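You operate a simulated robot arm through the tools that you are given. There is no shell and no other tool. Be economical: measure what you need, move in short steps, check, and stop when the job is done.

You are at the controls of a simulated robot arm. One attempt, no reset.

## Task
Clamp cream block T, tighten its thumb screw and put it in the blue block tray.
Fine: turn the screw while the clamp holds the block; leave the clamp open; the other blocks stay.

It is judged by the outcome, as a careful person would: the job done as asked, and still so three seconds after it is handed in. It fails if anything else is knocked over, pushed out of place, dropped, spilled or broken.

## Robot
A 7-joint arm with a fingered hand on a trunk, on a base that drives. Base frame: it is fixed to the floor where the robot stands at the start and does not move with it; the origin is under the middle of the robot, x ahead of it, y to its left, z up; the surface under the hand at the start is at about z = 78. Lengths are in cm, angles in rad, forces in N, time in s.
With the tool pointing down near the work surface it reaches from about 34 to 70 cm from the robot's upright axis, wherever it stands. Its first joint turns from -1.204 to 3.002 rad. Places, roughly: inside of the blue block tray [50, -50, 80]; red-tipped lever [60, -20, 90]; seat of the bench clamp [60, -40, 80]; silver thumb screw [50, -30, 80]. Payload 3.4 kg.
The TCP is the grasp point between the finger pads, 2.5 cm short of the fingertips. In the tool frame z runs along the fingers and y along their closing line. The gripper opens to 8.8 cm. The gripper's body begins 2.9 cm behind the TCP. The gripper is a hand of 4 fingers: y runs from the thumb to the fingers, the wrist lies at [-1.3, -9.7, -16.2] in the tool frame, and closing takes about 1.5 s.
Orientation is that of the tool frame in the base frame, as a unit quaternion [w, x, y, z]. With the fingers straight down and the wrist toward the robot, the tool's x, y and z point along [0, 1, 0], [1, 0, 0] and [0, 0, -1] of the base frame.

## Interface
- The arm moves only by the tool move_arm. Its argument "plan" is a list of rows, each a list of 6 numbers: the shift along the tool's x, y, z in units of 20 mm (1.0 is 20 mm), then the turn, a rotation vector about the tool's x, y, z in units of 8 degrees (1.0 is 8 degrees). In form: [[dx, dy, dz, rx, ry, rz], ...]. A call has 1 to 10 rows; each row shifts and turns the commanded pose from where the row before left it, along the tool's axes as they then stand. "jaw" is the opening, from 0 (shut) to 1 (fully open), set as the call begins (left out, the last holds). A call with a number of a shift or a turn outside -1 to 1 is refused whole. Rows are played at 5 a second. More than 5 cm and 0.15 rad between two rows, or a gripper value outside its range, and nothing of the call is played. Where a pose cannot be reached the arm comes as near as it can. A force on the tool above 40 N (or 10 N above the force at the start of the call, whichever is more), or a blocked arm, ends the call early, and 0.2 s more pass. The fingers move at their own pace (about 10.8 cm/s each) and stop on an object; they squeeze with about 22 N. The grip force told is the motor's: it shows also when the fingers shut on nothing. Time passes only in rows, and 0.2 s behind the last, so rows that do not move let the fingers close. The reply holds the time, the measured pose of the TCP, the force on the tool along the base axes, the opening and the grip force, in the units named above and with some noise, with the torque about the TCP (base axes, N m) and any sound that the robot's microphone picked up.
- Cameras (640 x 400 px; columns grow to the right, rows downward): "scene" is now at [13.5, -2.45, 139.12]; the picture's right is [-0.41, -0.91, -0.00], its down [-0.53, 0.24, -0.82] and it looks along [0.74, -0.34, -0.58] (base axes); focal length 270 px, centre (320, 200). "wrist" rides on the gripper at [6.4, -8.3, -9.8] in the tool frame; the picture's right is [-0.62, 0.37, -0.69], its down [-0.71, -0.63, 0.30] and it looks along [-0.32, 0.68, 0.65] (tool axes); focal length 265 px, centre (320, 200). There is no depth. A picture from a camera that has moved, and an enlarged one, comes with that camera's place and axes in the base frame and with its lens. The place of the scene camera against the robot may be out by one fixed shift of up to 1.8 cm in any direction.
- grab_frame(camera): a new picture of that camera. The clock stands still meanwhile.
- lift_body(by): slides the trunk up (or, below 0, down) by that many cm; the arm and the scene camera ride with it, the base frame stays. It gives what a move gives, with no picture.
- steer(legs): drives the robot by 1 to 6 legs, each [ahead, left, turn to the left] in cm, cm and rad, along the robot's own axes; the way and the turn of a leg run together, so that a leg with both is an arc; at most 150 cm and 3.142 rad a leg. The arm and the cameras ride along, it lands a little off, and it stops where it bumps. It gives what a move gives.
- set_grasp(shape): the hand has 4 fingers and takes this shape, open, in about a second: jaw (thumb against the fingers, like two jaws); tri (thumb and two fingers); tip (a fingertip pinch); poke (one finger out to press); point (the index stretched); flat (the hand flat); cup (the hand cupped); fist (a fist). The gripper value then closes the fingers along that shape, each until it touches; the sizes above hold for jaw. It gives what a move gives, with no picture.
- pan_tilt(pan, tilt): turns the head with the scene camera to pan (to the left, within 1.501 rad either way) and tilt (down, from -0.506 to 1.204), counted from straight ahead of the robot. It gives what a move gives.
- zoom(camera, box): a new picture of the part [left, top, right, bottom] of that camera's present view, enlarged. The clock stands still meanwhile.
- sign_off(): hands the job in; it is judged then, once.

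Work in short steps. Places have to be worked out from the pictures, the camera data and where the tool is seen: move nearer, look again, correct. Check each grasp and each placing, and mend what went wrong. You have 120 turns and 78 pictures in all, those below and enlarged ones among them. Open the gripper and draw the arm clear of the work before you hand the job in, unless the task says otherwise; then end with one line.

The tools are called after "Request:" as a command line: name --pt "numbers of a row" for each row, then --argument value for the rest, lists and objects as JSON in quotes. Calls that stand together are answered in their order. move_arm: Moves the arm, as the interface text tells. Its arguments: {"type":"object","properties":{"plan":{"type":"array","items":{"type":"array","items":{"type":"number"}}},"jaw":{"type":"number"}},"required":["plan"]} The other tools are called the same way: lift_body (by) slides the trunk up or down; set_grasp (shape) gives the hand a shape; steer (legs) drives the base; pan_tilt (pan, tilt) turns the head that bears the scene camera; grab_frame (camera) takes a picture; zoom (camera, box) takes an enlarged picture of a part of a camera's view; sign_off () hands the job in.

At the start:

```text
clock: 0.0
eef_pos: [41.97, -35.32, 113.52]
tcp_rot: [0.0, 0.707, 0.707, 0.0]
contact_force: [0.5, 0.4, -0.3]
moment: [0.01, 0.03, 0.0]
width: 8.75
gripper_force: 0.0
shape: jaw
trunk travel left (down, up): [-70.0, 14.0]
robot x, y, heading: [0.34, -0.22, 0.0]
head pan, tilt: [-0.426, 0.614]
```

scene: 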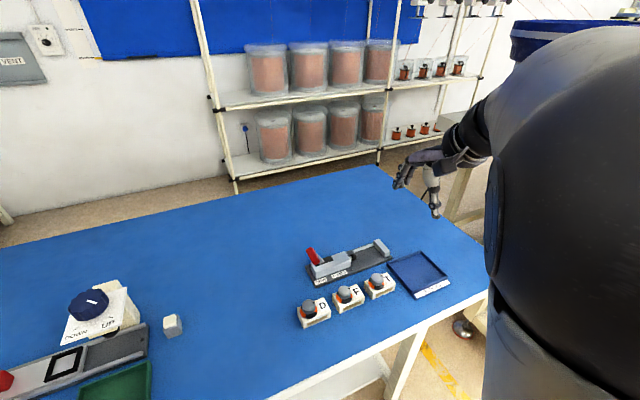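
wrist: 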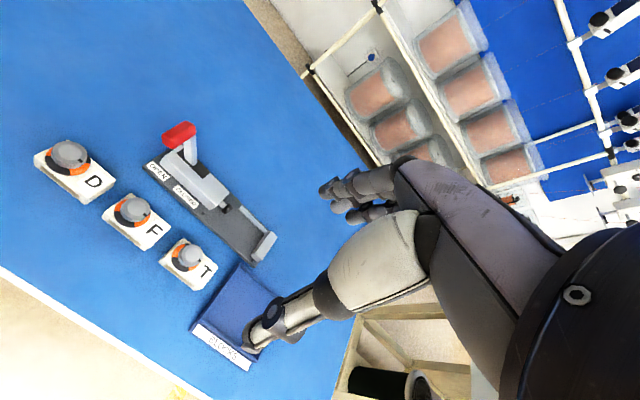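

I'll look closely at the clamp and blocks first.

Request:
zoom --camera "scene" --box '[280, 220, 480, 345]'

Request:
zoom --camera "wrist" --box '[20, 100, 340, 300]'

```text
3.20 times, centred on (380, 282) of scene
camera zoom: at [13.5, -2.45, 139.12], right [-0.41, -0.91, 0.0], down [-0.53, 0.24, -0.82], along [0.74, -0.34, -0.58], focal length 865 px, centre (128, -64)
```

zoom: 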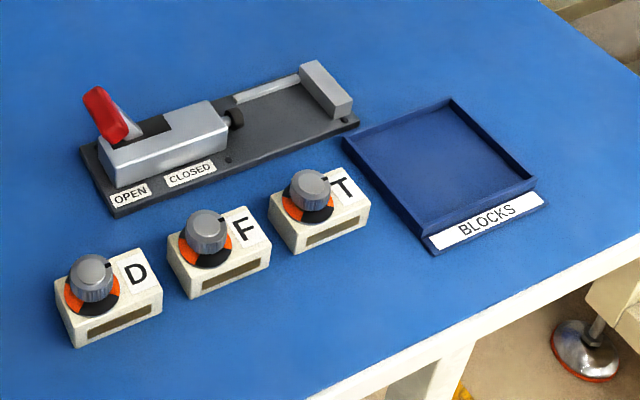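

```text
2.00 times, centred on (180, 200) of wrist
camera zoom: at [33.66, -28.89, 123.5], right [0.37, -0.62, 0.69], down [-0.63, -0.71, -0.3], along [0.68, -0.32, -0.65], focal length 531 px, centre (600, 200)
```

zoom: 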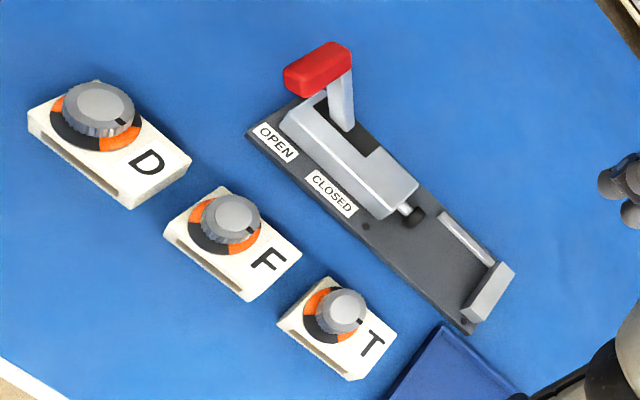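

By the wrist view, T lies around (47.6, -36.4), about 4.7 cm in x and 6.8 cm in y. The clamp's jaw gap runs roughly y -35..-44 at x ≈ 59. I'll descend part-way above T and look again.

Request:
move_arm --pt "-0.08 0.4 0.96 0 0 0" --pt "-0.08 0.4 0.96 0 0 0" --pt "-0.08 0.4 0.96 0 0 0" --pt "-0.08 0.4 0.96 0 0 0" --pt "-0.08 0.4 0.96 0 0 0" --pt "-0.08 0.4 0.96 0 0 0" --pt "-0.08 0.4 0.96 0 0 0" --jaw 1

Request:
grab_frame --camera "wrist"

Request:
grab_frame --camera "scene"

```text
clock: 1.6
eef_pos: [47.65, -36.52, 100.13]
tcp_rot: [0.0, 0.707, 0.707, 0.0]
contact_force: [0.2, -0.8, -0.2]
moment: [-0.01, -0.02, 0.0]
width: 8.74
gripper_force: 0.0
shape: jaw
trunk travel left (down, up): [-70.0, 14.0]
robot x, y, heading: [-0.18, 0.26, 0.001]
head pan, tilt: [-0.426, 0.614]
```

```text
73 pictures are left
camera wrist: at [39.28, -30.05, 110.04], right [0.37, -0.62, 0.69], down [-0.63, -0.71, -0.3], along [0.68, -0.32, -0.65], focal length 265 px, centre (320, 200)
```

wrist: 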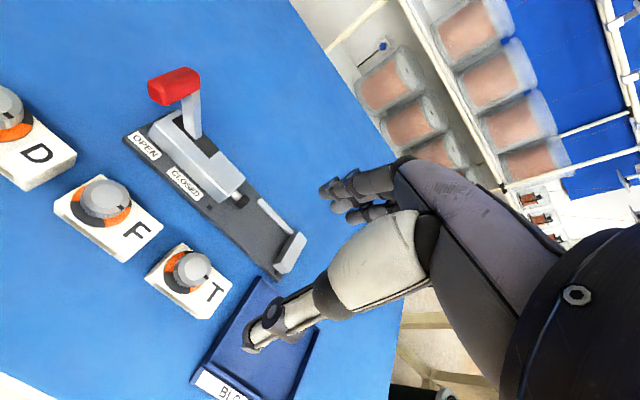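

```text
72 pictures are left
camera scene: at [13.56, -2.53, 139.11], right [-0.41, -0.91, 0.0], down [-0.53, 0.24, -0.82], along [0.74, -0.34, -0.58], focal length 270 px, centre (320, 200)
```

scene: 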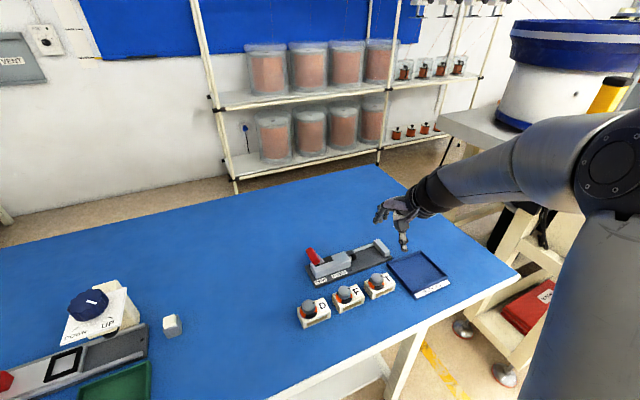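

I'll zoom for precise pixel positions and triangulate with the first view.

Request:
zoom --camera "wrist" --box '[110, 160, 350, 310]'

Request:
zoom --camera "wrist" --box '[110, 50, 270, 150]'

```text
2.67 times, centred on (230, 235) of wrist
camera zoom: at [39.28, -30.05, 110.04], right [0.37, -0.62, 0.69], down [-0.63, -0.71, -0.3], along [0.68, -0.32, -0.65], focal length 708 px, centre (560, 107)
```

zoom: 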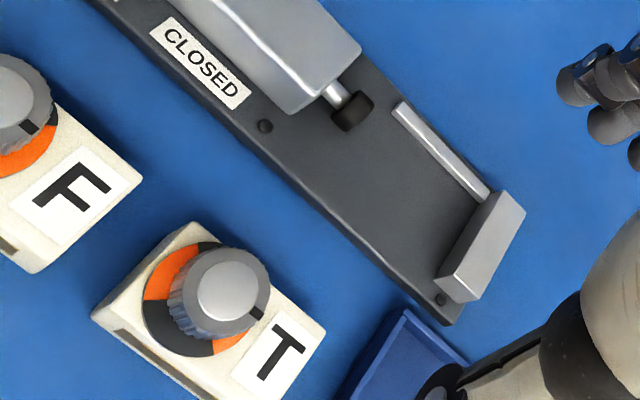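

```text
4.00 times, centred on (190, 100) of wrist
camera zoom: at [39.28, -30.05, 110.04], right [0.37, -0.62, 0.69], down [-0.63, -0.71, -0.3], along [0.68, -0.32, -0.65], focal length 1062 px, centre (840, 600)
```

zoom: 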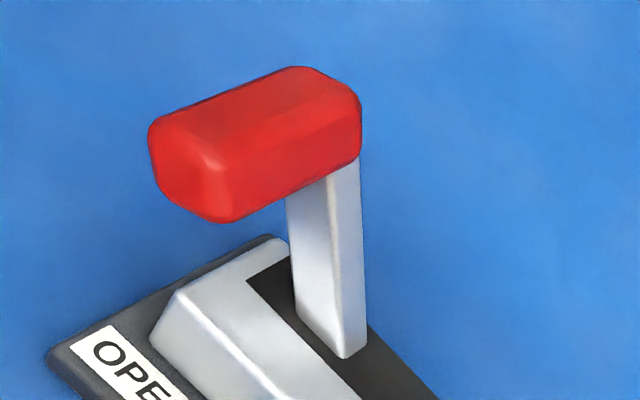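

T's centre is about (47.6, -36.6), top z ≈ 81. The clamp seat has a low rail at x ≈ 61.3 and the jaw face at y ≈ -43.3. I'll grip T fairly high (fingertips ≥1 cm above its base) so the fingers clear the rail, and lower in two stages.

Request:
move_arm --pt "0 0 0.94 0 0 0" --pt "0 0 0.94 0 0 0" --pt "0 0 0.94 0 0 0" --pt "0 0 0.94 0 0 0" --pt "0 0 0.94 0 0 0" --pt "0 0 0.94 0 0 0" --pt "0 0 0.94 0 0 0" --jaw 0.9

Request:
grab_frame --camera "wrist"

Request:
zoom --camera "scene" --box '[290, 180, 490, 305]'

```text
clock: 3.2
eef_pos: [47.59, -36.44, 86.85]
tcp_rot: [0.001, 0.707, 0.708, 0.0]
contact_force: [0.4, 0.1, -0.5]
moment: [-0.03, 0.0, 0.04]
width: 7.94
gripper_force: 0.0
shape: jaw
trunk travel left (down, up): [-70.0, 14.0]
robot x, y, heading: [0.09, 0.11, 0.002]
head pan, tilt: [-0.426, 0.614]
```

```text
69 pictures are left
camera wrist: at [39.27, -30.02, 96.83], right [0.37, -0.62, 0.69], down [-0.63, -0.71, -0.3], along [0.68, -0.32, -0.65], focal length 265 px, centre (320, 200)
```

wrist: 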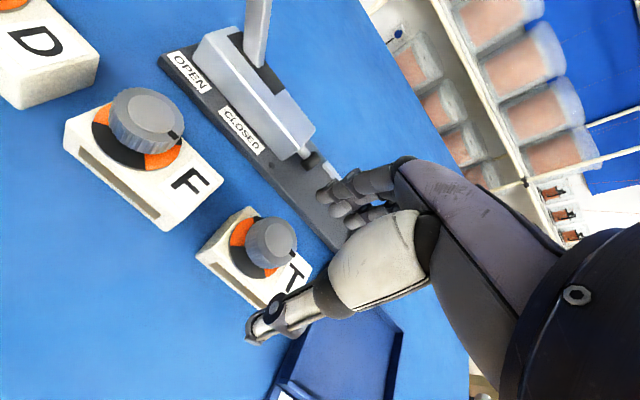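

```text
3.20 times, centred on (390, 242) of scene
camera zoom: at [13.54, -2.51, 139.12], right [-0.41, -0.91, 0.0], down [-0.53, 0.24, -0.82], along [0.74, -0.34, -0.58], focal length 865 px, centre (96, 64)
```

zoom: 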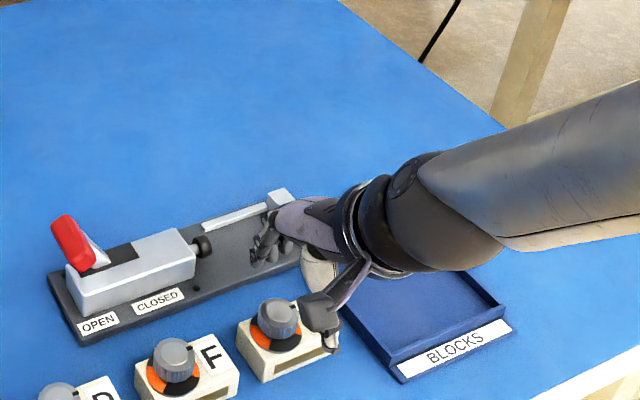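

The thumb is at y ≈ -36.4, lined up with T's middle, and T's top comes out at about z = 80.5. I'll lower to TCP z ≈ 81.6 and close.

Request:
move_arm --pt "0 0 0.65 0 0 0" --pt "0 0 0.65 0 0 0" --pt "0 0 0.65 0 0 0" --pt "0 0 0.65 0 0 0"

Request:
grab_frame --camera "wrist"

```text
clock: 4.2
eef_pos: [47.62, -36.53, 81.73]
tcp_rot: [0.0, 0.708, 0.707, 0.0]
contact_force: [-0.3, -0.1, -0.4]
moment: [0.01, 0.06, 0.02]
width: 7.91
gripper_force: 0.0
shape: jaw
trunk travel left (down, up): [-70.0, 14.0]
robot x, y, heading: [-0.08, 0.13, 0.001]
head pan, tilt: [-0.426, 0.614]
```

```text
67 pictures are left
camera wrist: at [39.34, -29.98, 91.62], right [0.37, -0.62, 0.69], down [-0.63, -0.71, -0.3], along [0.68, -0.32, -0.65], focal length 265 px, centre (320, 200)
```

wrist: 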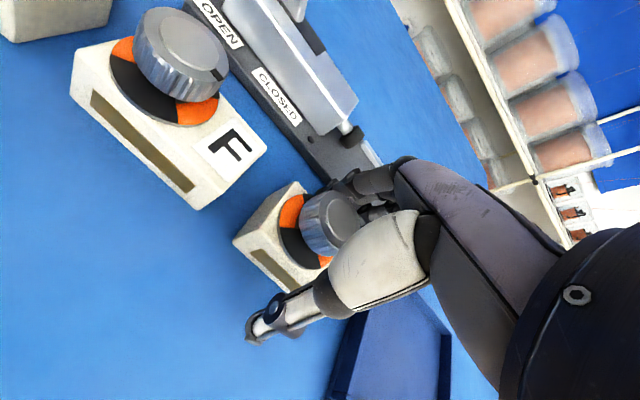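

The fingers straddle T with the knob between them. I'm closing now.

Request:
move_arm --pt "0 0 0 0 0 0" --pt "0 0 0 0 0 0" --pt "0 0 0 0 0 0" --pt "0 0 0 0 0 0" --pt "0 0 0 0 0 0" --pt "0 0 0 0 0 0" --pt "0 0 0 0 0 0" --jaw 0

Request:
grab_frame --camera "wrist"

```text
clock: 5.8
eef_pos: [47.6, -36.46, 81.74]
tcp_rot: [0.0, 0.707, 0.707, 0.0]
contact_force: [-0.5, -0.5, 0.4]
moment: [0.03, -0.01, 0.03]
width: 3.63
gripper_force: 21.4
shape: jaw
trunk travel left (down, up): [-70.0, 14.0]
robot x, y, heading: [-0.36, -0.12, -0.003]
head pan, tilt: [-0.426, 0.614]
```

```text
66 pictures are left
camera wrist: at [39.32, -29.98, 91.63], right [0.37, -0.62, 0.69], down [-0.63, -0.71, -0.3], along [0.68, -0.32, -0.65], focal length 265 px, centre (320, 200)
```

wrist: 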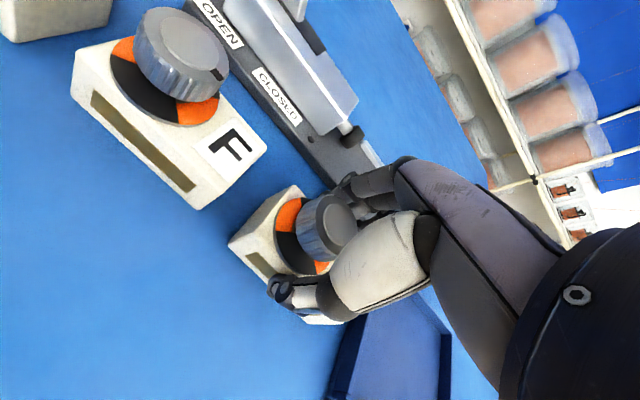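

It holds something (width 3.6, 21 N). I'll lift a little and check.

Request:
move_arm --pt "0 0 -0.5 0 0 0" --pt "0 0 -0.6 0 0 0" --pt "0 0 -0.7 0 0 0" --pt "0 0 -0.7 0 0 0"

Request:
grab_frame --camera "wrist"

Request:
zoom --camera "scene" --box '[290, 180, 490, 305]'

```text
clock: 6.8
eef_pos: [47.51, -36.45, 86.87]
tcp_rot: [0.0, 0.707, 0.707, 0.0]
contact_force: [-0.3, -0.8, -1.6]
moment: [0.0, -0.01, 0.03]
width: 3.64
gripper_force: 21.7
shape: jaw
trunk travel left (down, up): [-70.0, 14.0]
robot x, y, heading: [-0.19, -0.19, -0.002]
head pan, tilt: [-0.426, 0.614]
```

```text
65 pictures are left
camera wrist: at [39.27, -29.97, 96.72], right [0.37, -0.62, 0.69], down [-0.63, -0.71, -0.3], along [0.68, -0.32, -0.65], focal length 265 px, centre (320, 200)
```

wrist: 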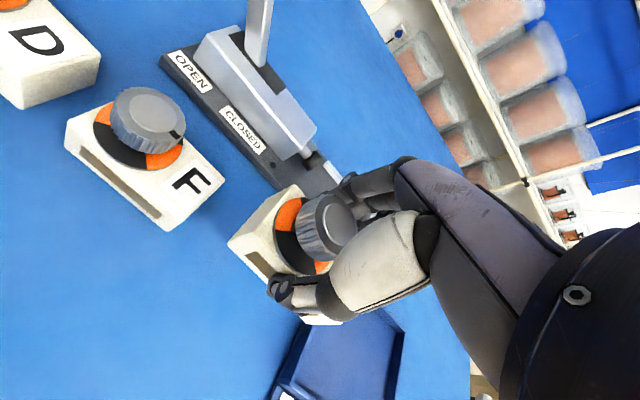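

```text
3.20 times, centred on (390, 242) of scene
camera zoom: at [13.51, -2.44, 139.12], right [-0.41, -0.91, 0.0], down [-0.53, 0.24, -0.82], along [0.74, -0.34, -0.58], focal length 865 px, centre (96, 64)
```

zoom: 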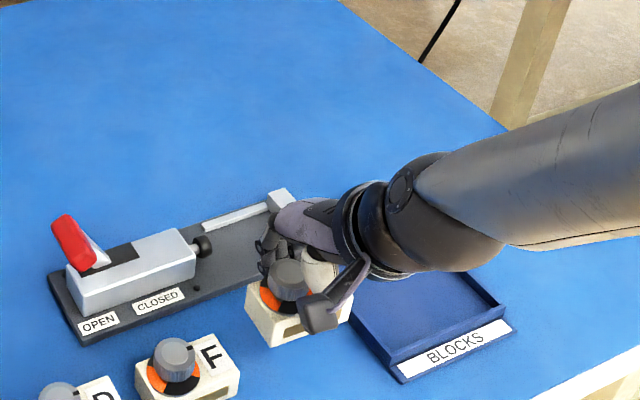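

T is firmly held and level. I'll carry it above the clamp seat (dx ≈ +11, dy ≈ -2.7), still high, and look.

Request:
move_arm --pt "0 0.1 -0.5 0 0 0" --pt "-0.22 0.9 0 0 0 0" --pt "-0.22 0.9 0 0 0 0" --pt "-0.22 0.9 0 0 0 0" --pt "-0.22 0.9 0 0 0 0" --pt "-0.22 0.9 0 0 0 0" --pt "-0.22 0.9 0 0 0 0"

Request:
grab_frame --camera "wrist"

Request:
zoom --camera "scene" --box '[290, 180, 490, 305]'

```text
clock: 8.4
eef_pos: [58.6, -39.18, 87.81]
tcp_rot: [0.0, 0.707, 0.707, 0.001]
contact_force: [0.2, -0.1, -1.9]
moment: [-0.01, 0.02, 0.02]
width: 3.65
gripper_force: 22.2
shape: jaw
trunk travel left (down, up): [-70.0, 14.0]
robot x, y, heading: [0.09, -0.22, 0.003]
head pan, tilt: [-0.426, 0.614]
```

```text
63 pictures are left
camera wrist: at [50.36, -32.67, 97.68], right [0.37, -0.62, 0.69], down [-0.63, -0.71, -0.3], along [0.68, -0.32, -0.65], focal length 265 px, centre (320, 200)
```

wrist: 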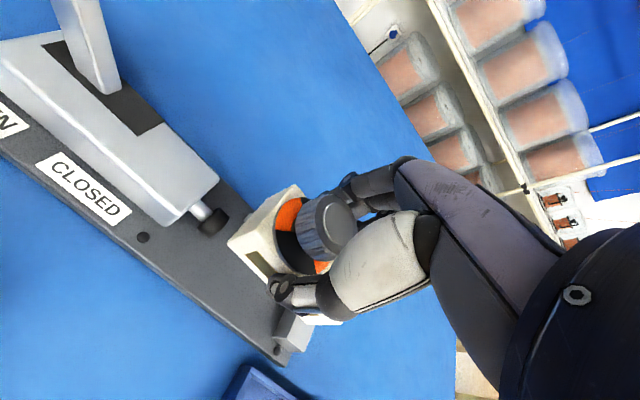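

```text
3.20 times, centred on (390, 242) of scene
camera zoom: at [13.62, -2.5, 139.11], right [-0.41, -0.91, 0.0], down [-0.53, 0.24, -0.82], along [0.74, -0.34, -0.58], focal length 865 px, centre (96, 64)
```

zoom: 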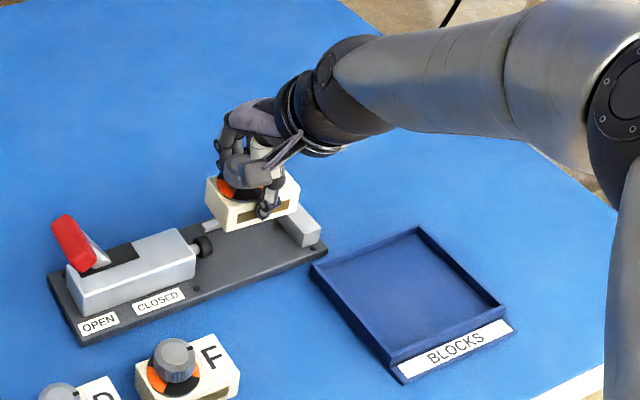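

I'll enlarge the scene to measure the block against the seat.

Request:
zoom --camera "scene" --box '[330, 215, 410, 265]'

Request:
zoom --camera "wrist" --box '[180, 160, 340, 360]'

```text
8.00 times, centred on (370, 240) of scene
camera zoom: at [13.62, -2.5, 139.11], right [-0.41, -0.91, 0.0], down [-0.53, 0.24, -0.82], along [0.74, -0.34, -0.58], focal length 2162 px, centre (-80, -120)
```

zoom: 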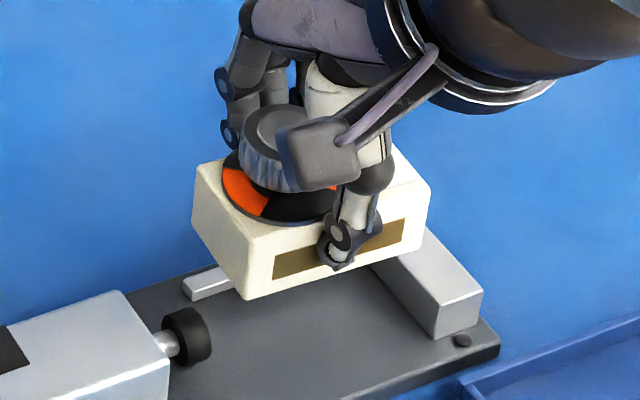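

```text
2.00 times, centred on (260, 260) of wrist
camera zoom: at [50.36, -32.67, 97.68], right [0.37, -0.62, 0.69], down [-0.63, -0.71, -0.3], along [0.68, -0.32, -0.65], focal length 531 px, centre (440, 80)
```

zoom: 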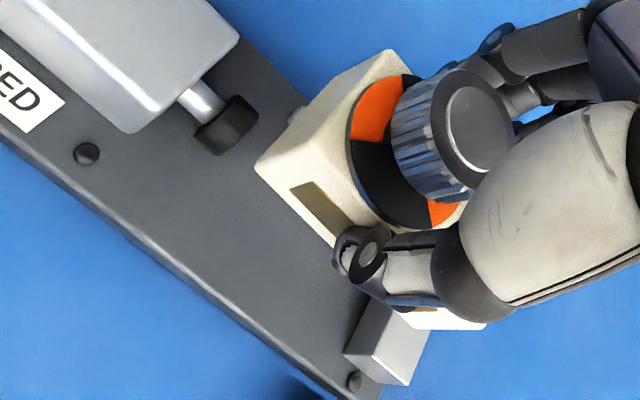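

In the scene frame the block spans y -34.6..-41.85. The clamp gap is -34.2..-42.75, and there is about 0.8 cm left to the rail. I'll shift x +0.4, y -0.25, lower 4 cm and look again.

Request:
move_arm --pt "-0.12 0.2 0.2 0 0 0" --pt "0 0 0.6 0 0 0" --pt "0 0 0.6 0 0 0" --pt "0 0 0.6 0 0 0"

Request:
zoom --camera "scene" --box '[330, 215, 410, 265]'

Request:
grab_frame --camera "wrist"

```text
clock: 9.4
eef_pos: [59.01, -39.38, 83.75]
tcp_rot: [0.001, 0.707, 0.707, -0.001]
contact_force: [0.3, 1.1, -1.8]
moment: [0.01, 0.0, -0.03]
width: 3.66
gripper_force: 22.4
shape: jaw
trunk travel left (down, up): [-70.0, 14.0]
robot x, y, heading: [-0.16, 0.12, -0.002]
head pan, tilt: [-0.426, 0.614]
```

```text
8.00 times, centred on (370, 240) of scene
camera zoom: at [13.57, -2.5, 139.11], right [-0.41, -0.91, 0.0], down [-0.53, 0.24, -0.82], along [0.74, -0.34, -0.58], focal length 2162 px, centre (-80, -120)
```

zoom: 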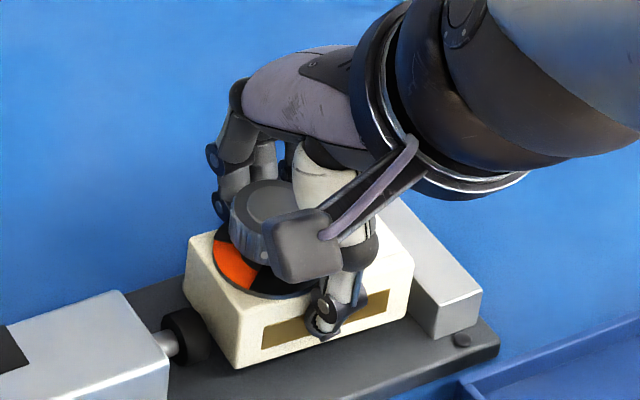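

```text
58 pictures are left
camera wrist: at [50.74, -32.91, 93.66], right [0.37, -0.62, 0.69], down [-0.63, -0.71, -0.3], along [0.68, -0.32, -0.65], focal length 265 px, centre (320, 200)
```

wrist: 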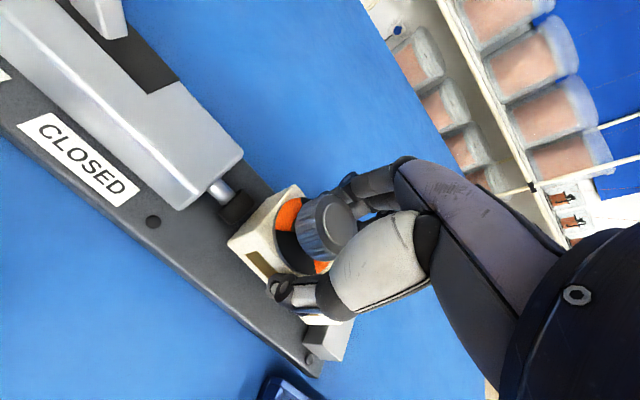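

The block sits inside the gap with clearance at both ends and is about 0.8 cm above the plate. I'm lowering gently until contact.

Request:
move_arm --pt "0 0 0.15 0 0 0" --pt "0 0 0.15 0 0 0" --pt "0 0 0.1 0 0 0"

```text
clock: 10.2
eef_pos: [59.04, -39.38, 83.01]
tcp_rot: [0.0, 0.707, 0.707, 0.0]
contact_force: [-0.4, -0.6, -2.2]
moment: [0.0, 0.0, -0.02]
width: 3.63
gripper_force: 22.2
shape: jaw
trunk travel left (down, up): [-70.0, 14.0]
robot x, y, heading: [-0.22, 0.1, -0.003]
head pan, tilt: [-0.426, 0.614]
```

No contact yet, so I'll go on in small steps.

Request:
move_arm --pt "0 0 0.08 0 0 0" --pt "0 0 0.08 0 0 0"

Request:
zoom --camera "scene" --box '[330, 215, 410, 265]'

```text
clock: 10.8
eef_pos: [59.02, -39.35, 82.71]
tcp_rot: [0.0, 0.707, 0.707, 0.001]
contact_force: [-0.1, -0.4, 3.3]
moment: [-0.04, 0.03, -0.01]
width: 3.66
gripper_force: 21.7
shape: jaw
trunk travel left (down, up): [-70.0, 14.0]
robot x, y, heading: [-0.14, -0.09, -0.003]
head pan, tilt: [-0.426, 0.614]
```

```text
8.00 times, centred on (370, 240) of scene
camera zoom: at [13.45, -2.44, 139.14], right [-0.41, -0.91, 0.0], down [-0.52, 0.24, -0.82], along [0.74, -0.34, -0.58], focal length 2162 px, centre (-80, -120)
```

zoom: 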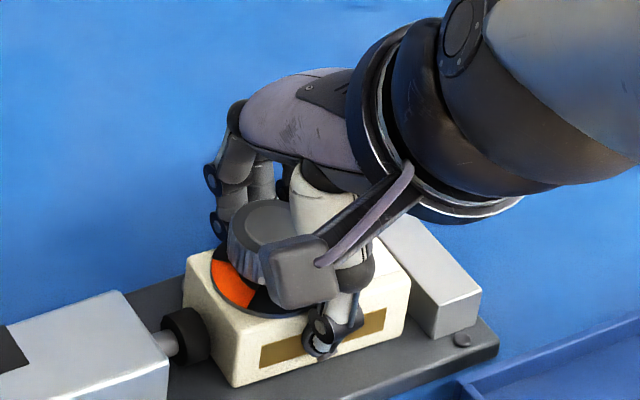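

Contact was felt (about +5 N) with the block bottom at z ≈ 79.0. I'll release and rise straight up.

Request:
move_arm --pt "0 0 0 0 0 0" --pt "0 0 0 0 0 0" --pt "0 0 0 0 0 0" --pt "0 0 0 0 0 0" --pt "0 0 0 0 0 0" --pt "0 0 0 0 0 0" --jaw 0.85

Request:
move_arm --pt "0 0 -0.5 0 0 0" --pt "0 0 -0.9 0 0 0" --pt "0 0 -0.9 0 0 0" --pt "0 0 -0.9 0 0 0" --pt "0 0 -0.9 0 0 0" --pt "0 0 -0.9 0 0 0" --pt "0 0 -0.9 0 0 0"

Request:
grab_frame --camera "wrist"

Request:
zoom --camera "scene" --box '[300, 205, 420, 280]'

```text
clock: 12.2
eef_pos: [58.95, -39.23, 82.75]
tcp_rot: [0.0, 0.707, 0.707, 0.0]
contact_force: [-0.1, 0.1, -0.1]
moment: [0.0, -0.03, 0.0]
width: 7.45
gripper_force: 0.1
shape: jaw
trunk travel left (down, up): [-70.0, 14.0]
robot x, y, heading: [0.21, -0.01, 0.0]
head pan, tilt: [-0.426, 0.614]
```

```text
clock: 13.8
eef_pos: [59.14, -39.33, 94.69]
tcp_rot: [0.0, 0.708, 0.706, 0.001]
contact_force: [-0.2, 0.2, 0.3]
moment: [-0.02, 0.01, 0.02]
width: 7.47
gripper_force: 0.1
shape: jaw
trunk travel left (down, up): [-70.0, 14.0]
robot x, y, heading: [-0.01, 0.43, -0.001]
head pan, tilt: [-0.426, 0.614]
```

```text
56 pictures are left
camera wrist: at [50.72, -32.87, 104.45], right [0.37, -0.62, 0.69], down [-0.63, -0.71, -0.3], along [0.68, -0.32, -0.65], focal length 265 px, centre (320, 200)
```

wrist: 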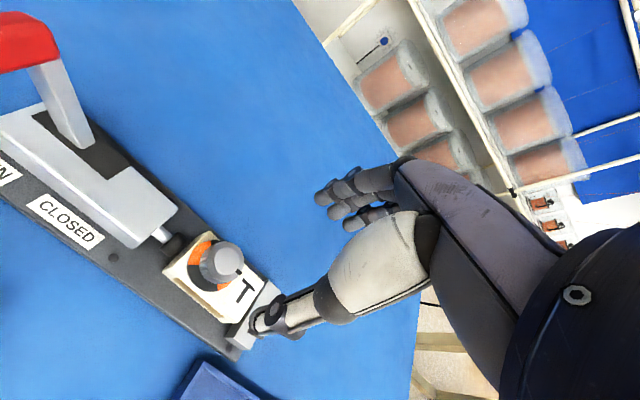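

```text
5.33 times, centred on (360, 242) of scene
camera zoom: at [13.48, -2.42, 139.12], right [-0.41, -0.91, 0.0], down [-0.52, 0.24, -0.82], along [0.74, -0.34, -0.58], focal length 1441 px, centre (107, -27)
```

zoom: 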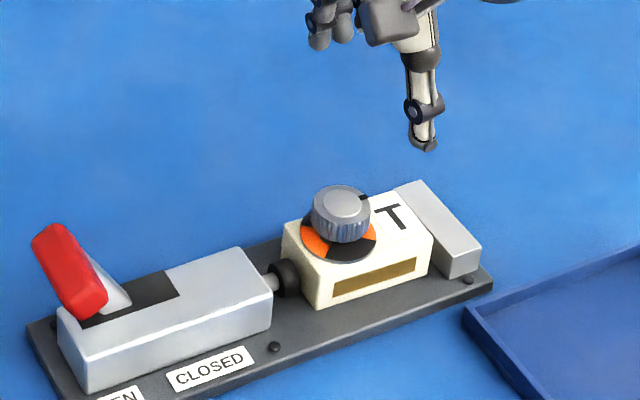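

T is seated between the plunger and the jaw. Next is the lever: I'll move the hand to its +y/front side, higher up, for a close wrist-camera view.

Request:
move_arm --pt "0 -0.5 -0.5 0 0 0" --pt "1 -0.5 -0.4 0 0 0" --pt "1 -0.5 -0.3 0 0 0" --pt "1 -0.5 -0.3 0 0 0" --pt "1 -0.5 -0.3 0 0 0" --pt "1 -0.5 -0.2 0 0 0" --pt "1 -0.5 0 0 0 0" --pt "1 -0.5 0 0 0 0" --pt "1 -0.3 0 0 0 0" --pt "1 0 0 0 0 0"

Request:
grab_frame --camera "wrist"

Request:
zoom --camera "scene" --box '[285, 215, 365, 290]'

```text
clock: 16.0
eef_pos: [50.32, -21.28, 98.57]
tcp_rot: [0.0, 0.708, 0.707, 0.0]
contact_force: [-0.2, 0.1, 0.2]
moment: [0.01, 0.01, -0.01]
width: 7.44
gripper_force: 0.0
shape: jaw
trunk travel left (down, up): [-70.0, 14.0]
robot x, y, heading: [0.28, 0.03, 0.003]
head pan, tilt: [-0.426, 0.614]
```

```text
54 pictures are left
camera wrist: at [42.04, -14.8, 108.41], right [0.37, -0.62, 0.69], down [-0.63, -0.71, -0.3], along [0.68, -0.32, -0.65], focal length 265 px, centre (320, 200)
```

wrist: 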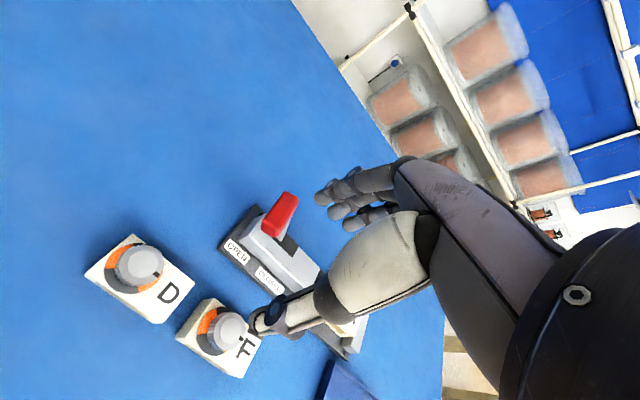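

```text
5.33 times, centred on (325, 252) of scene
camera zoom: at [13.52, -2.36, 139.12], right [-0.41, -0.91, 0.0], down [-0.53, 0.24, -0.82], along [0.74, -0.34, -0.58], focal length 1441 px, centre (293, -80)
```

zoom: 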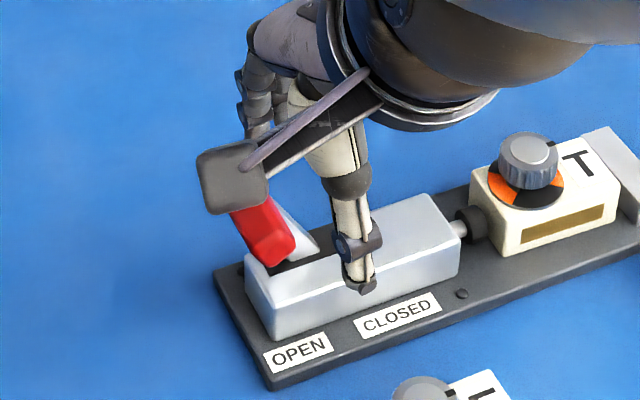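

The red handle turns out to be a bar along x (about 57–61.5), centred near (59, -22, 86.4). I'll grip its two ends between thumb and fingers and swing it through its arc, starting above it.

Request:
move_arm --pt "-0.1 0.87 0 0 0 0" --pt "-0.1 0.87 0 0 0 0" --pt "-0.1 0.87 0 0 0 0" --pt "-0.06 0.87 0 0 0 0" --pt "0 0.87 0 0 0 0" --pt "0 0 0.8 0 0 0" --pt "0 0 0.8 0 0 0" --pt "0 0 0.8 0 0 0" --jaw 0.9

Request:
grab_frame --camera "wrist"

Request:
zoom --camera "scene" --box '[285, 195, 365, 270]'

```text
clock: 17.8
eef_pos: [59.05, -21.99, 93.57]
tcp_rot: [0.0, 0.707, 0.707, 0.0]
contact_force: [0.0, -0.1, 0.0]
moment: [0.01, 0.01, 0.0]
width: 7.91
gripper_force: 0.0
shape: jaw
trunk travel left (down, up): [-70.0, 14.0]
robot x, y, heading: [-0.29, 0.08, 0.003]
head pan, tilt: [-0.426, 0.614]
```

```text
52 pictures are left
camera wrist: at [50.78, -15.6, 103.53], right [0.37, -0.62, 0.69], down [-0.63, -0.71, -0.3], along [0.68, -0.32, -0.65], focal length 265 px, centre (320, 200)
```

wrist: 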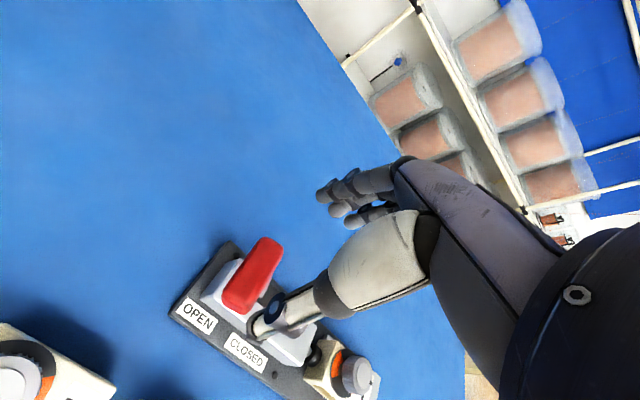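

```text
5.33 times, centred on (325, 232) of scene
camera zoom: at [13.54, -2.47, 139.12], right [-0.41, -0.91, 0.0], down [-0.53, 0.24, -0.82], along [0.74, -0.34, -0.58], focal length 1441 px, centre (293, 27)
```

zoom: 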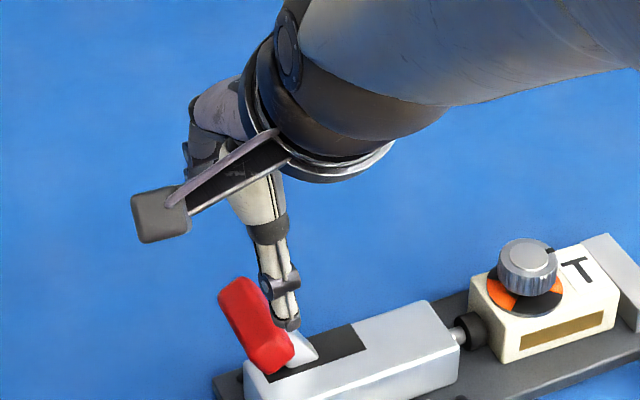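

Bar ends are at x ≈ 56.6 and 61, y ≈ -22.3, which fits the opening. I'm lowering to TCP z ≈ 86.8 and closing on it.

Request:
move_arm --pt "-0.15 -0.1 0.6 0 0 0" --pt "0 0 0.7 0 0 0" --pt "0 0 0.7 0 0 0" --pt "0 0 0.7 0 0 0" --pt "0 0 0.65 0 0 0"

Request:
grab_frame --camera "wrist"

Request:
zoom --camera "scene" --box '[285, 205, 365, 280]'

```text
clock: 19.0
eef_pos: [58.69, -22.35, 86.96]
tcp_rot: [0.001, 0.707, 0.707, 0.001]
contact_force: [-2.2, 0.1, 3.3]
moment: [-0.02, 0.07, -0.01]
width: 7.89
gripper_force: 0.0
shape: jaw
trunk travel left (down, up): [-70.0, 14.0]
robot x, y, heading: [-0.07, 0.16, 0.006]
head pan, tilt: [-0.426, 0.614]
```

```text
50 pictures are left
camera wrist: at [50.45, -15.87, 96.96], right [0.37, -0.62, 0.69], down [-0.63, -0.71, -0.31], along [0.69, -0.32, -0.65], focal length 265 px, centre (320, 200)
```

wrist: 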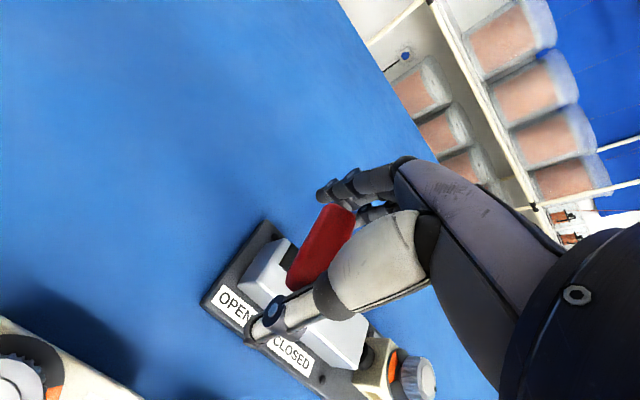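

```text
5.33 times, centred on (325, 242) of scene
camera zoom: at [13.35, -2.41, 139.15], right [-0.41, -0.91, 0.0], down [-0.52, 0.24, -0.82], along [0.74, -0.34, -0.58], focal length 1441 px, centre (293, -27)
```

zoom: 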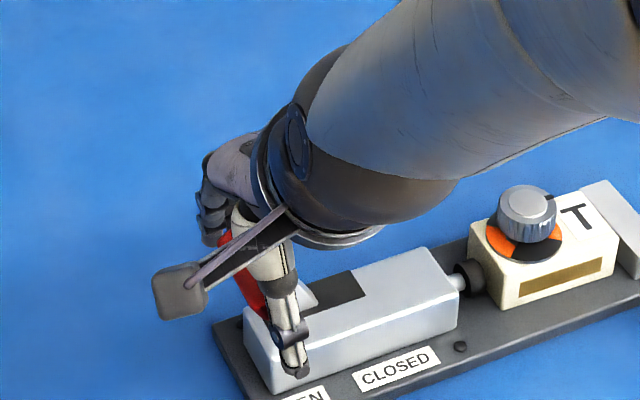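

There is a light touch (3 N), probably the bar meeting the base of the fingers. I'll rise 4 mm and close on the bar.

Request:
move_arm --pt "0 0 -0.2 0 0 0" --pt "0 0 0 0 0 0" --pt "0 0 0 0 0 0" --pt "0 0 0 0 0 0" --pt "0 0 0 0 0 0" --pt "0 0 0 0 0 0" --pt "0 0 0 0 0 0" --jaw 0

Request:
zoom --camera "scene" --box '[285, 205, 365, 280]'

Request:
zoom --camera "wrist" --box '[200, 150, 440, 390]'

```text
clock: 20.6
eef_pos: [58.91, -22.45, 87.24]
tcp_rot: [-0.001, 0.707, 0.707, 0.0]
contact_force: [-2.8, -2.3, -8.6]
moment: [-0.13, -0.98, 0.08]
width: 3.59
gripper_force: 22.1
shape: jaw
trunk travel left (down, up): [-70.0, 14.0]
robot x, y, heading: [-0.09, 0.16, 0.002]
head pan, tilt: [-0.426, 0.614]
```

```text
5.33 times, centred on (325, 242) of scene
camera zoom: at [13.57, -2.57, 139.11], right [-0.41, -0.91, 0.0], down [-0.53, 0.24, -0.82], along [0.74, -0.34, -0.58], focal length 1441 px, centre (293, -27)
```

zoom: 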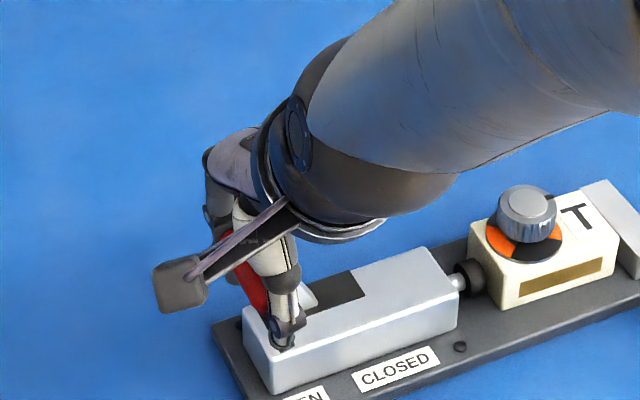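

```text
1.67 times, centred on (320, 270) of wrist
camera zoom: at [50.58, -16.0, 97.21], right [0.37, -0.62, 0.69], down [-0.63, -0.71, -0.3], along [0.68, -0.32, -0.65], focal length 442 px, centre (320, 83)
```

zoom: 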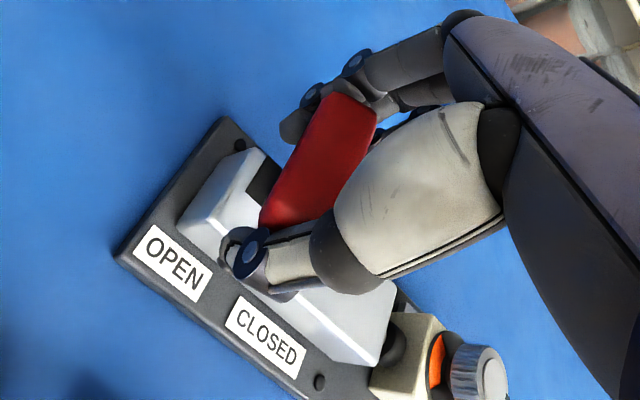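

The bar is gripped. I'll start swinging toward -y with a slight rise and watch the forces.

Request:
move_arm --pt "-0.25 0 -0.1 0 0 0" --pt "-0.25 0 -0.1 0 0 0" --pt "-0.25 0 -0.08 0 0 0"

```text
clock: 21.4
eef_pos: [58.89, -23.73, 87.94]
tcp_rot: [0.0, 0.706, 0.708, -0.001]
contact_force: [-4.9, 5.2, -7.9]
moment: [0.53, -0.84, 0.37]
width: 3.5
gripper_force: 22.2
shape: jaw
trunk travel left (down, up): [-70.0, 14.0]
robot x, y, heading: [0.17, -0.02, 0.002]
head pan, tilt: [-0.426, 0.614]
```

The forces are mild. I'll continue over the top of the arc.

Request:
move_arm --pt "-0.25 0 -0.05 0 0 0" --pt "-0.25 0 -0.03 0 0 0" --pt "-0.25 0 0 0 0 0" --pt "-0.25 0 0 0 0 0"

Request:
zoom --camera "scene" --box '[295, 205, 415, 280]'

```text
clock: 22.4
eef_pos: [58.84, -25.81, 88.18]
tcp_rot: [0.0, 0.707, 0.708, -0.001]
contact_force: [-6.8, 7.5, -4.6]
moment: [0.55, -0.47, 0.48]
width: 3.2
gripper_force: 22.0
shape: jaw
trunk travel left (down, up): [-70.0, 14.0]
robot x, y, heading: [-0.0, 0.31, 0.0]
head pan, tilt: [-0.426, 0.614]
```

```text
5.33 times, centred on (355, 242) of scene
camera zoom: at [13.38, -2.35, 139.14], right [-0.41, -0.91, 0.0], down [-0.52, 0.24, -0.82], along [0.74, -0.34, -0.58], focal length 1441 px, centre (133, -27)
```

zoom: 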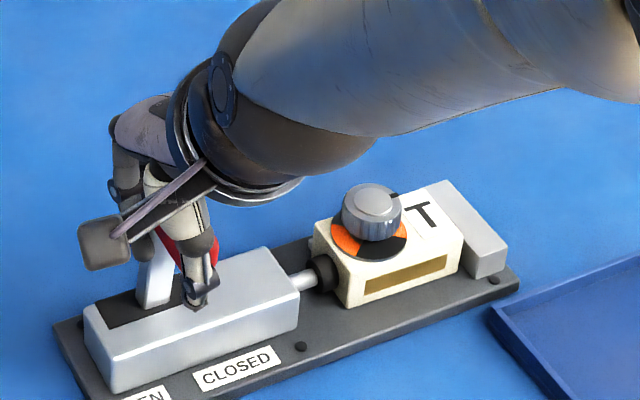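

The lever has passed upright and the plunger is meeting the block. I'll continue -y, now descending along the arc.

Request:
move_arm --pt "-0.25 0 0.07 0 0 0" --pt "-0.25 0 0.1 0 0 0" --pt "-0.25 0 0.13 0 0 0"

Request:
zoom --camera "scene" --box '[295, 205, 415, 280]'

```text
clock: 23.2
eef_pos: [58.72, -27.22, 87.81]
tcp_rot: [0.004, 0.707, 0.707, -0.002]
contact_force: [-4.1, 4.0, 3.5]
moment: [0.44, -0.11, 0.39]
width: 3.0
gripper_force: 22.1
shape: jaw
trunk travel left (down, up): [-70.0, 14.0]
robot x, y, heading: [0.01, 0.19, -0.004]
head pan, tilt: [-0.426, 0.614]
```

```text
5.33 times, centred on (355, 242) of scene
camera zoom: at [13.18, -1.99, 139.18], right [-0.41, -0.91, 0.0], down [-0.52, 0.23, -0.82], along [0.75, -0.34, -0.57], focal length 1441 px, centre (133, -27)
```

zoom: 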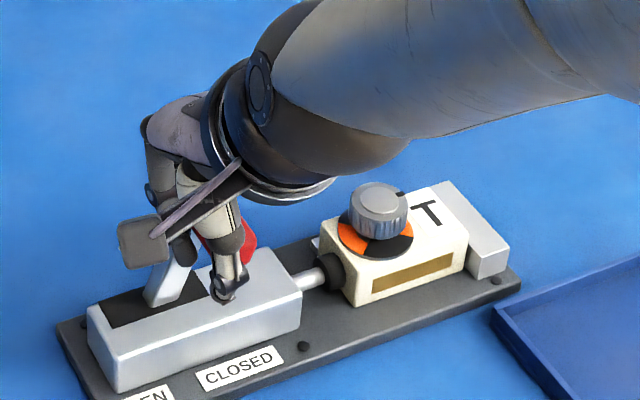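

It is turning well and the plunger is pushing T toward the fixed jaw. Continuing downward.

Request:
move_arm --pt "-0.22 0 0.16 0 0 0" --pt "-0.2 0 0.18 0 0 0" --pt "-0.18 0 0.2 0 0 0"

Request:
zoom --camera "scene" --box '[295, 205, 415, 280]'

```text
clock: 24.0
eef_pos: [58.45, -28.49, 86.87]
tcp_rot: [0.003, 0.707, 0.708, 0.001]
contact_force: [-11.4, 3.0, 20.8]
moment: [-0.05, 0.13, 0.1]
width: 2.74
gripper_force: 22.3
shape: jaw
trunk travel left (down, up): [-70.0, 14.0]
robot x, y, heading: [-0.06, -0.11, -0.004]
head pan, tilt: [-0.426, 0.614]
```

```text
5.33 times, centred on (355, 242) of scene
camera zoom: at [12.82, -2.2, 139.22], right [-0.41, -0.91, 0.0], down [-0.52, 0.24, -0.82], along [0.75, -0.34, -0.57], focal length 1441 px, centre (133, -27)
```

zoom: 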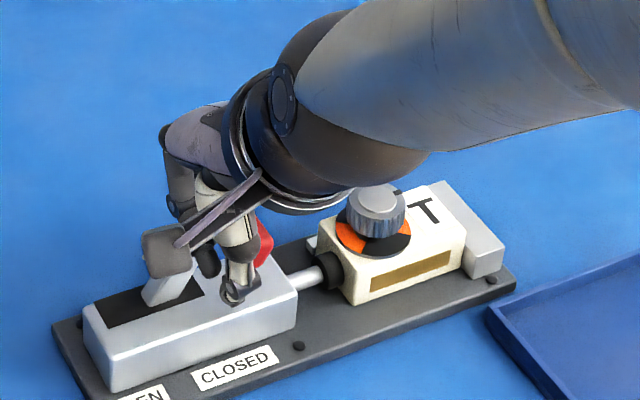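

The force is up to 21 N. I'll open the hand, lift, and see where the lever stands.

Request:
move_arm --pt "0 0 -0.1 0 0 0" --pt "0 0 0 0 0 0" --pt "0 0 0 0 0 0" --pt "0 0 0 0 0 0" --pt "0 0 0 0 0 0" --jaw 0.9

Request:
move_arm --pt "0 0 -0.5 0 0 0" --pt "0 0 -0.9 0 0 0" --pt "0 0 -0.9 0 0 0" --pt "0 0 -0.9 0 0 0" --pt "0 0 -0.9 0 0 0"

Request:
zoom --camera "scene" --box '[295, 205, 415, 280]'

Request:
grab_frame --camera "wrist"

```text
clock: 25.2
eef_pos: [58.1, -28.08, 86.97]
tcp_rot: [-0.001, 0.706, 0.708, -0.002]
contact_force: [-33.6, 16.8, 4.3]
moment: [0.1, 0.18, 0.26]
width: 5.88
gripper_force: 0.1
shape: jaw
trunk travel left (down, up): [-70.0, 14.0]
robot x, y, heading: [0.04, -0.08, -0.001]
head pan, tilt: [-0.426, 0.614]
```

```text
clock: 26.4
eef_pos: [58.77, -28.67, 94.89]
tcp_rot: [0.001, 0.708, 0.706, 0.001]
contact_force: [-0.7, 0.5, 0.0]
moment: [-0.02, 0.01, -0.02]
width: 7.9
gripper_force: 0.0
shape: jaw
trunk travel left (down, up): [-70.0, 14.0]
robot x, y, heading: [-0.04, 0.31, -0.002]
head pan, tilt: [-0.426, 0.614]
```

```text
5.33 times, centred on (355, 242) of scene
camera zoom: at [13.5, -2.44, 139.12], right [-0.41, -0.91, 0.0], down [-0.52, 0.24, -0.82], along [0.74, -0.34, -0.58], focal length 1441 px, centre (133, -27)
```

zoom: 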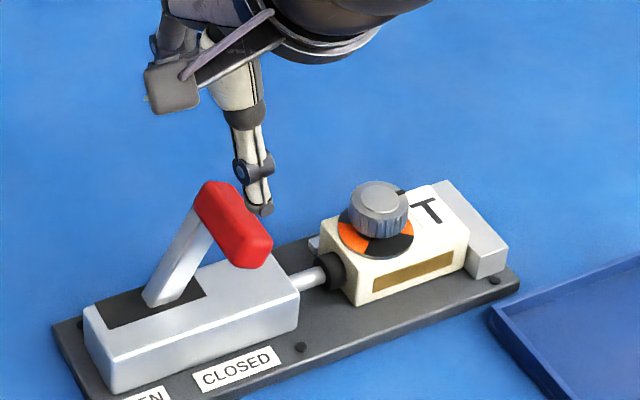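

```text
42 pictures are left
camera wrist: at [50.53, -22.14, 104.83], right [0.37, -0.62, 0.69], down [-0.63, -0.71, -0.3], along [0.69, -0.32, -0.65], focal length 265 px, centre (320, 200)
```

wrist: 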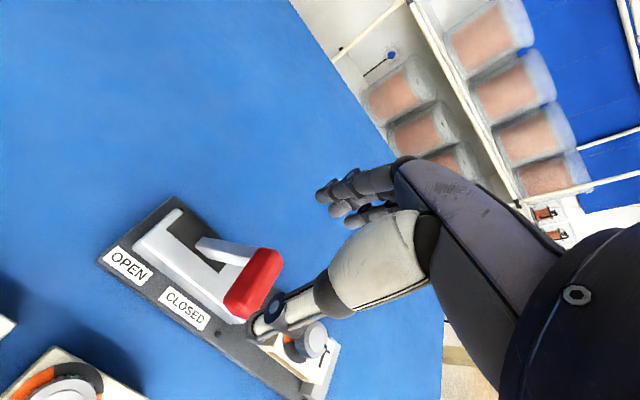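

The lever stays leaning toward CLOSED and the plunger touches T. To be sure it is fully home, I'll shut the fingers and press down on the bar from above.

Request:
move_arm --pt "-0.3 0 0 0 0 0" --pt "0 0 0 0 0 0" --pt "0 0 0 0 0 0" --pt "0 0 0 0 0 0" --pt "0 0 0 0 0 0" --pt "0 0 0.6 0 0 0" --pt "0 0 0.6 0 0 0" --pt "0 0 0.3 0 0 0" --jaw 0

Request:
move_arm --pt "0 0 0.2 0 0 0" --pt "0 0 0.2 0 0 0" --pt "0 0 0.2 0 0 0"

```text
clock: 28.2
eef_pos: [58.86, -29.11, 91.91]
tcp_rot: [0.0, 0.707, 0.707, 0.0]
contact_force: [0.2, -0.3, -0.5]
moment: [-0.02, 0.07, 0.0]
width: 0.0
gripper_force: 22.1
shape: jaw
trunk travel left (down, up): [-70.0, 14.0]
robot x, y, heading: [-0.02, -0.51, -0.003]
head pan, tilt: [-0.426, 0.614]
```

```text
clock: 29.0
eef_pos: [58.7, -29.1, 91.46]
tcp_rot: [0.007, 0.707, 0.707, 0.005]
contact_force: [-1.4, -3.4, 32.2]
moment: [-0.22, 0.02, 0.0]
width: 0.01
gripper_force: 22.0
shape: jaw
trunk travel left (down, up): [-70.0, 14.0]
robot x, y, heading: [0.09, -0.08, 0.002]
head pan, tilt: [-0.426, 0.614]
```

32 N didn't move it, so the lever is at its stop. Next I'll rise and view T from above the clamp to plan the screw turn.

Request:
move_arm --pt "0 0 -0.8 0 0 0" --pt "0 0 -0.9 0 0 0" --pt "0 0 -0.9 0 0 0" --pt "-0.9 0 -0.5 0 0 0" --pt "-0.9 0 0 0 0 0" --pt "-0.9 0 0 0 0 0" --pt "-0.9 0 0 0 0 0" --pt "-0.5 -0.2 0 0 0 0" --jaw 0.7

Request:
zoom --camera "wrist" --box '[60, 160, 300, 360]'

Request:
zoom --camera "scene" --box '[340, 220, 410, 265]'

```text
clock: 30.8
eef_pos: [58.44, -37.4, 96.75]
tcp_rot: [0.0, 0.707, 0.708, 0.0]
contact_force: [0.2, -0.4, 0.8]
moment: [0.02, 0.02, -0.01]
width: 6.16
gripper_force: 0.0
shape: jaw
trunk travel left (down, up): [-70.0, 14.0]
robot x, y, heading: [0.42, -0.42, -0.0]
head pan, tilt: [-0.426, 0.614]
```

```text
2.00 times, centred on (180, 260) of wrist
camera zoom: at [50.15, -30.97, 106.7], right [0.37, -0.62, 0.69], down [-0.63, -0.71, -0.3], along [0.68, -0.32, -0.65], focal length 531 px, centre (600, 80)
```

zoom: 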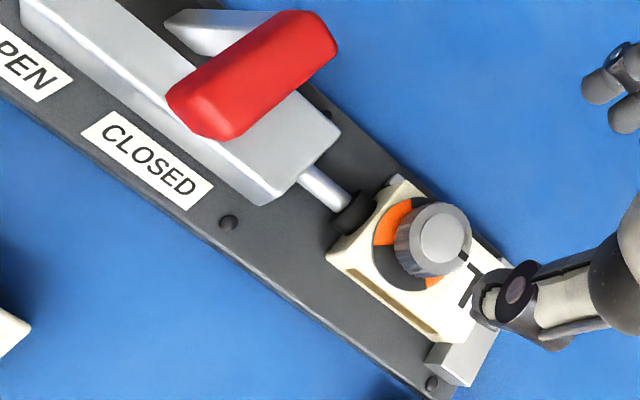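

```text
8.89 times, centred on (375, 242) of scene
camera zoom: at [13.48, -2.48, 139.12], right [-0.41, -0.91, 0.0], down [-0.52, 0.24, -0.82], along [0.74, -0.34, -0.58], focal length 2402 px, centre (-169, -178)
```

zoom: 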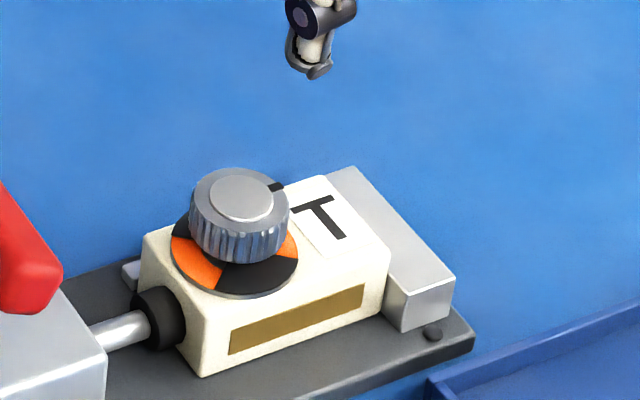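

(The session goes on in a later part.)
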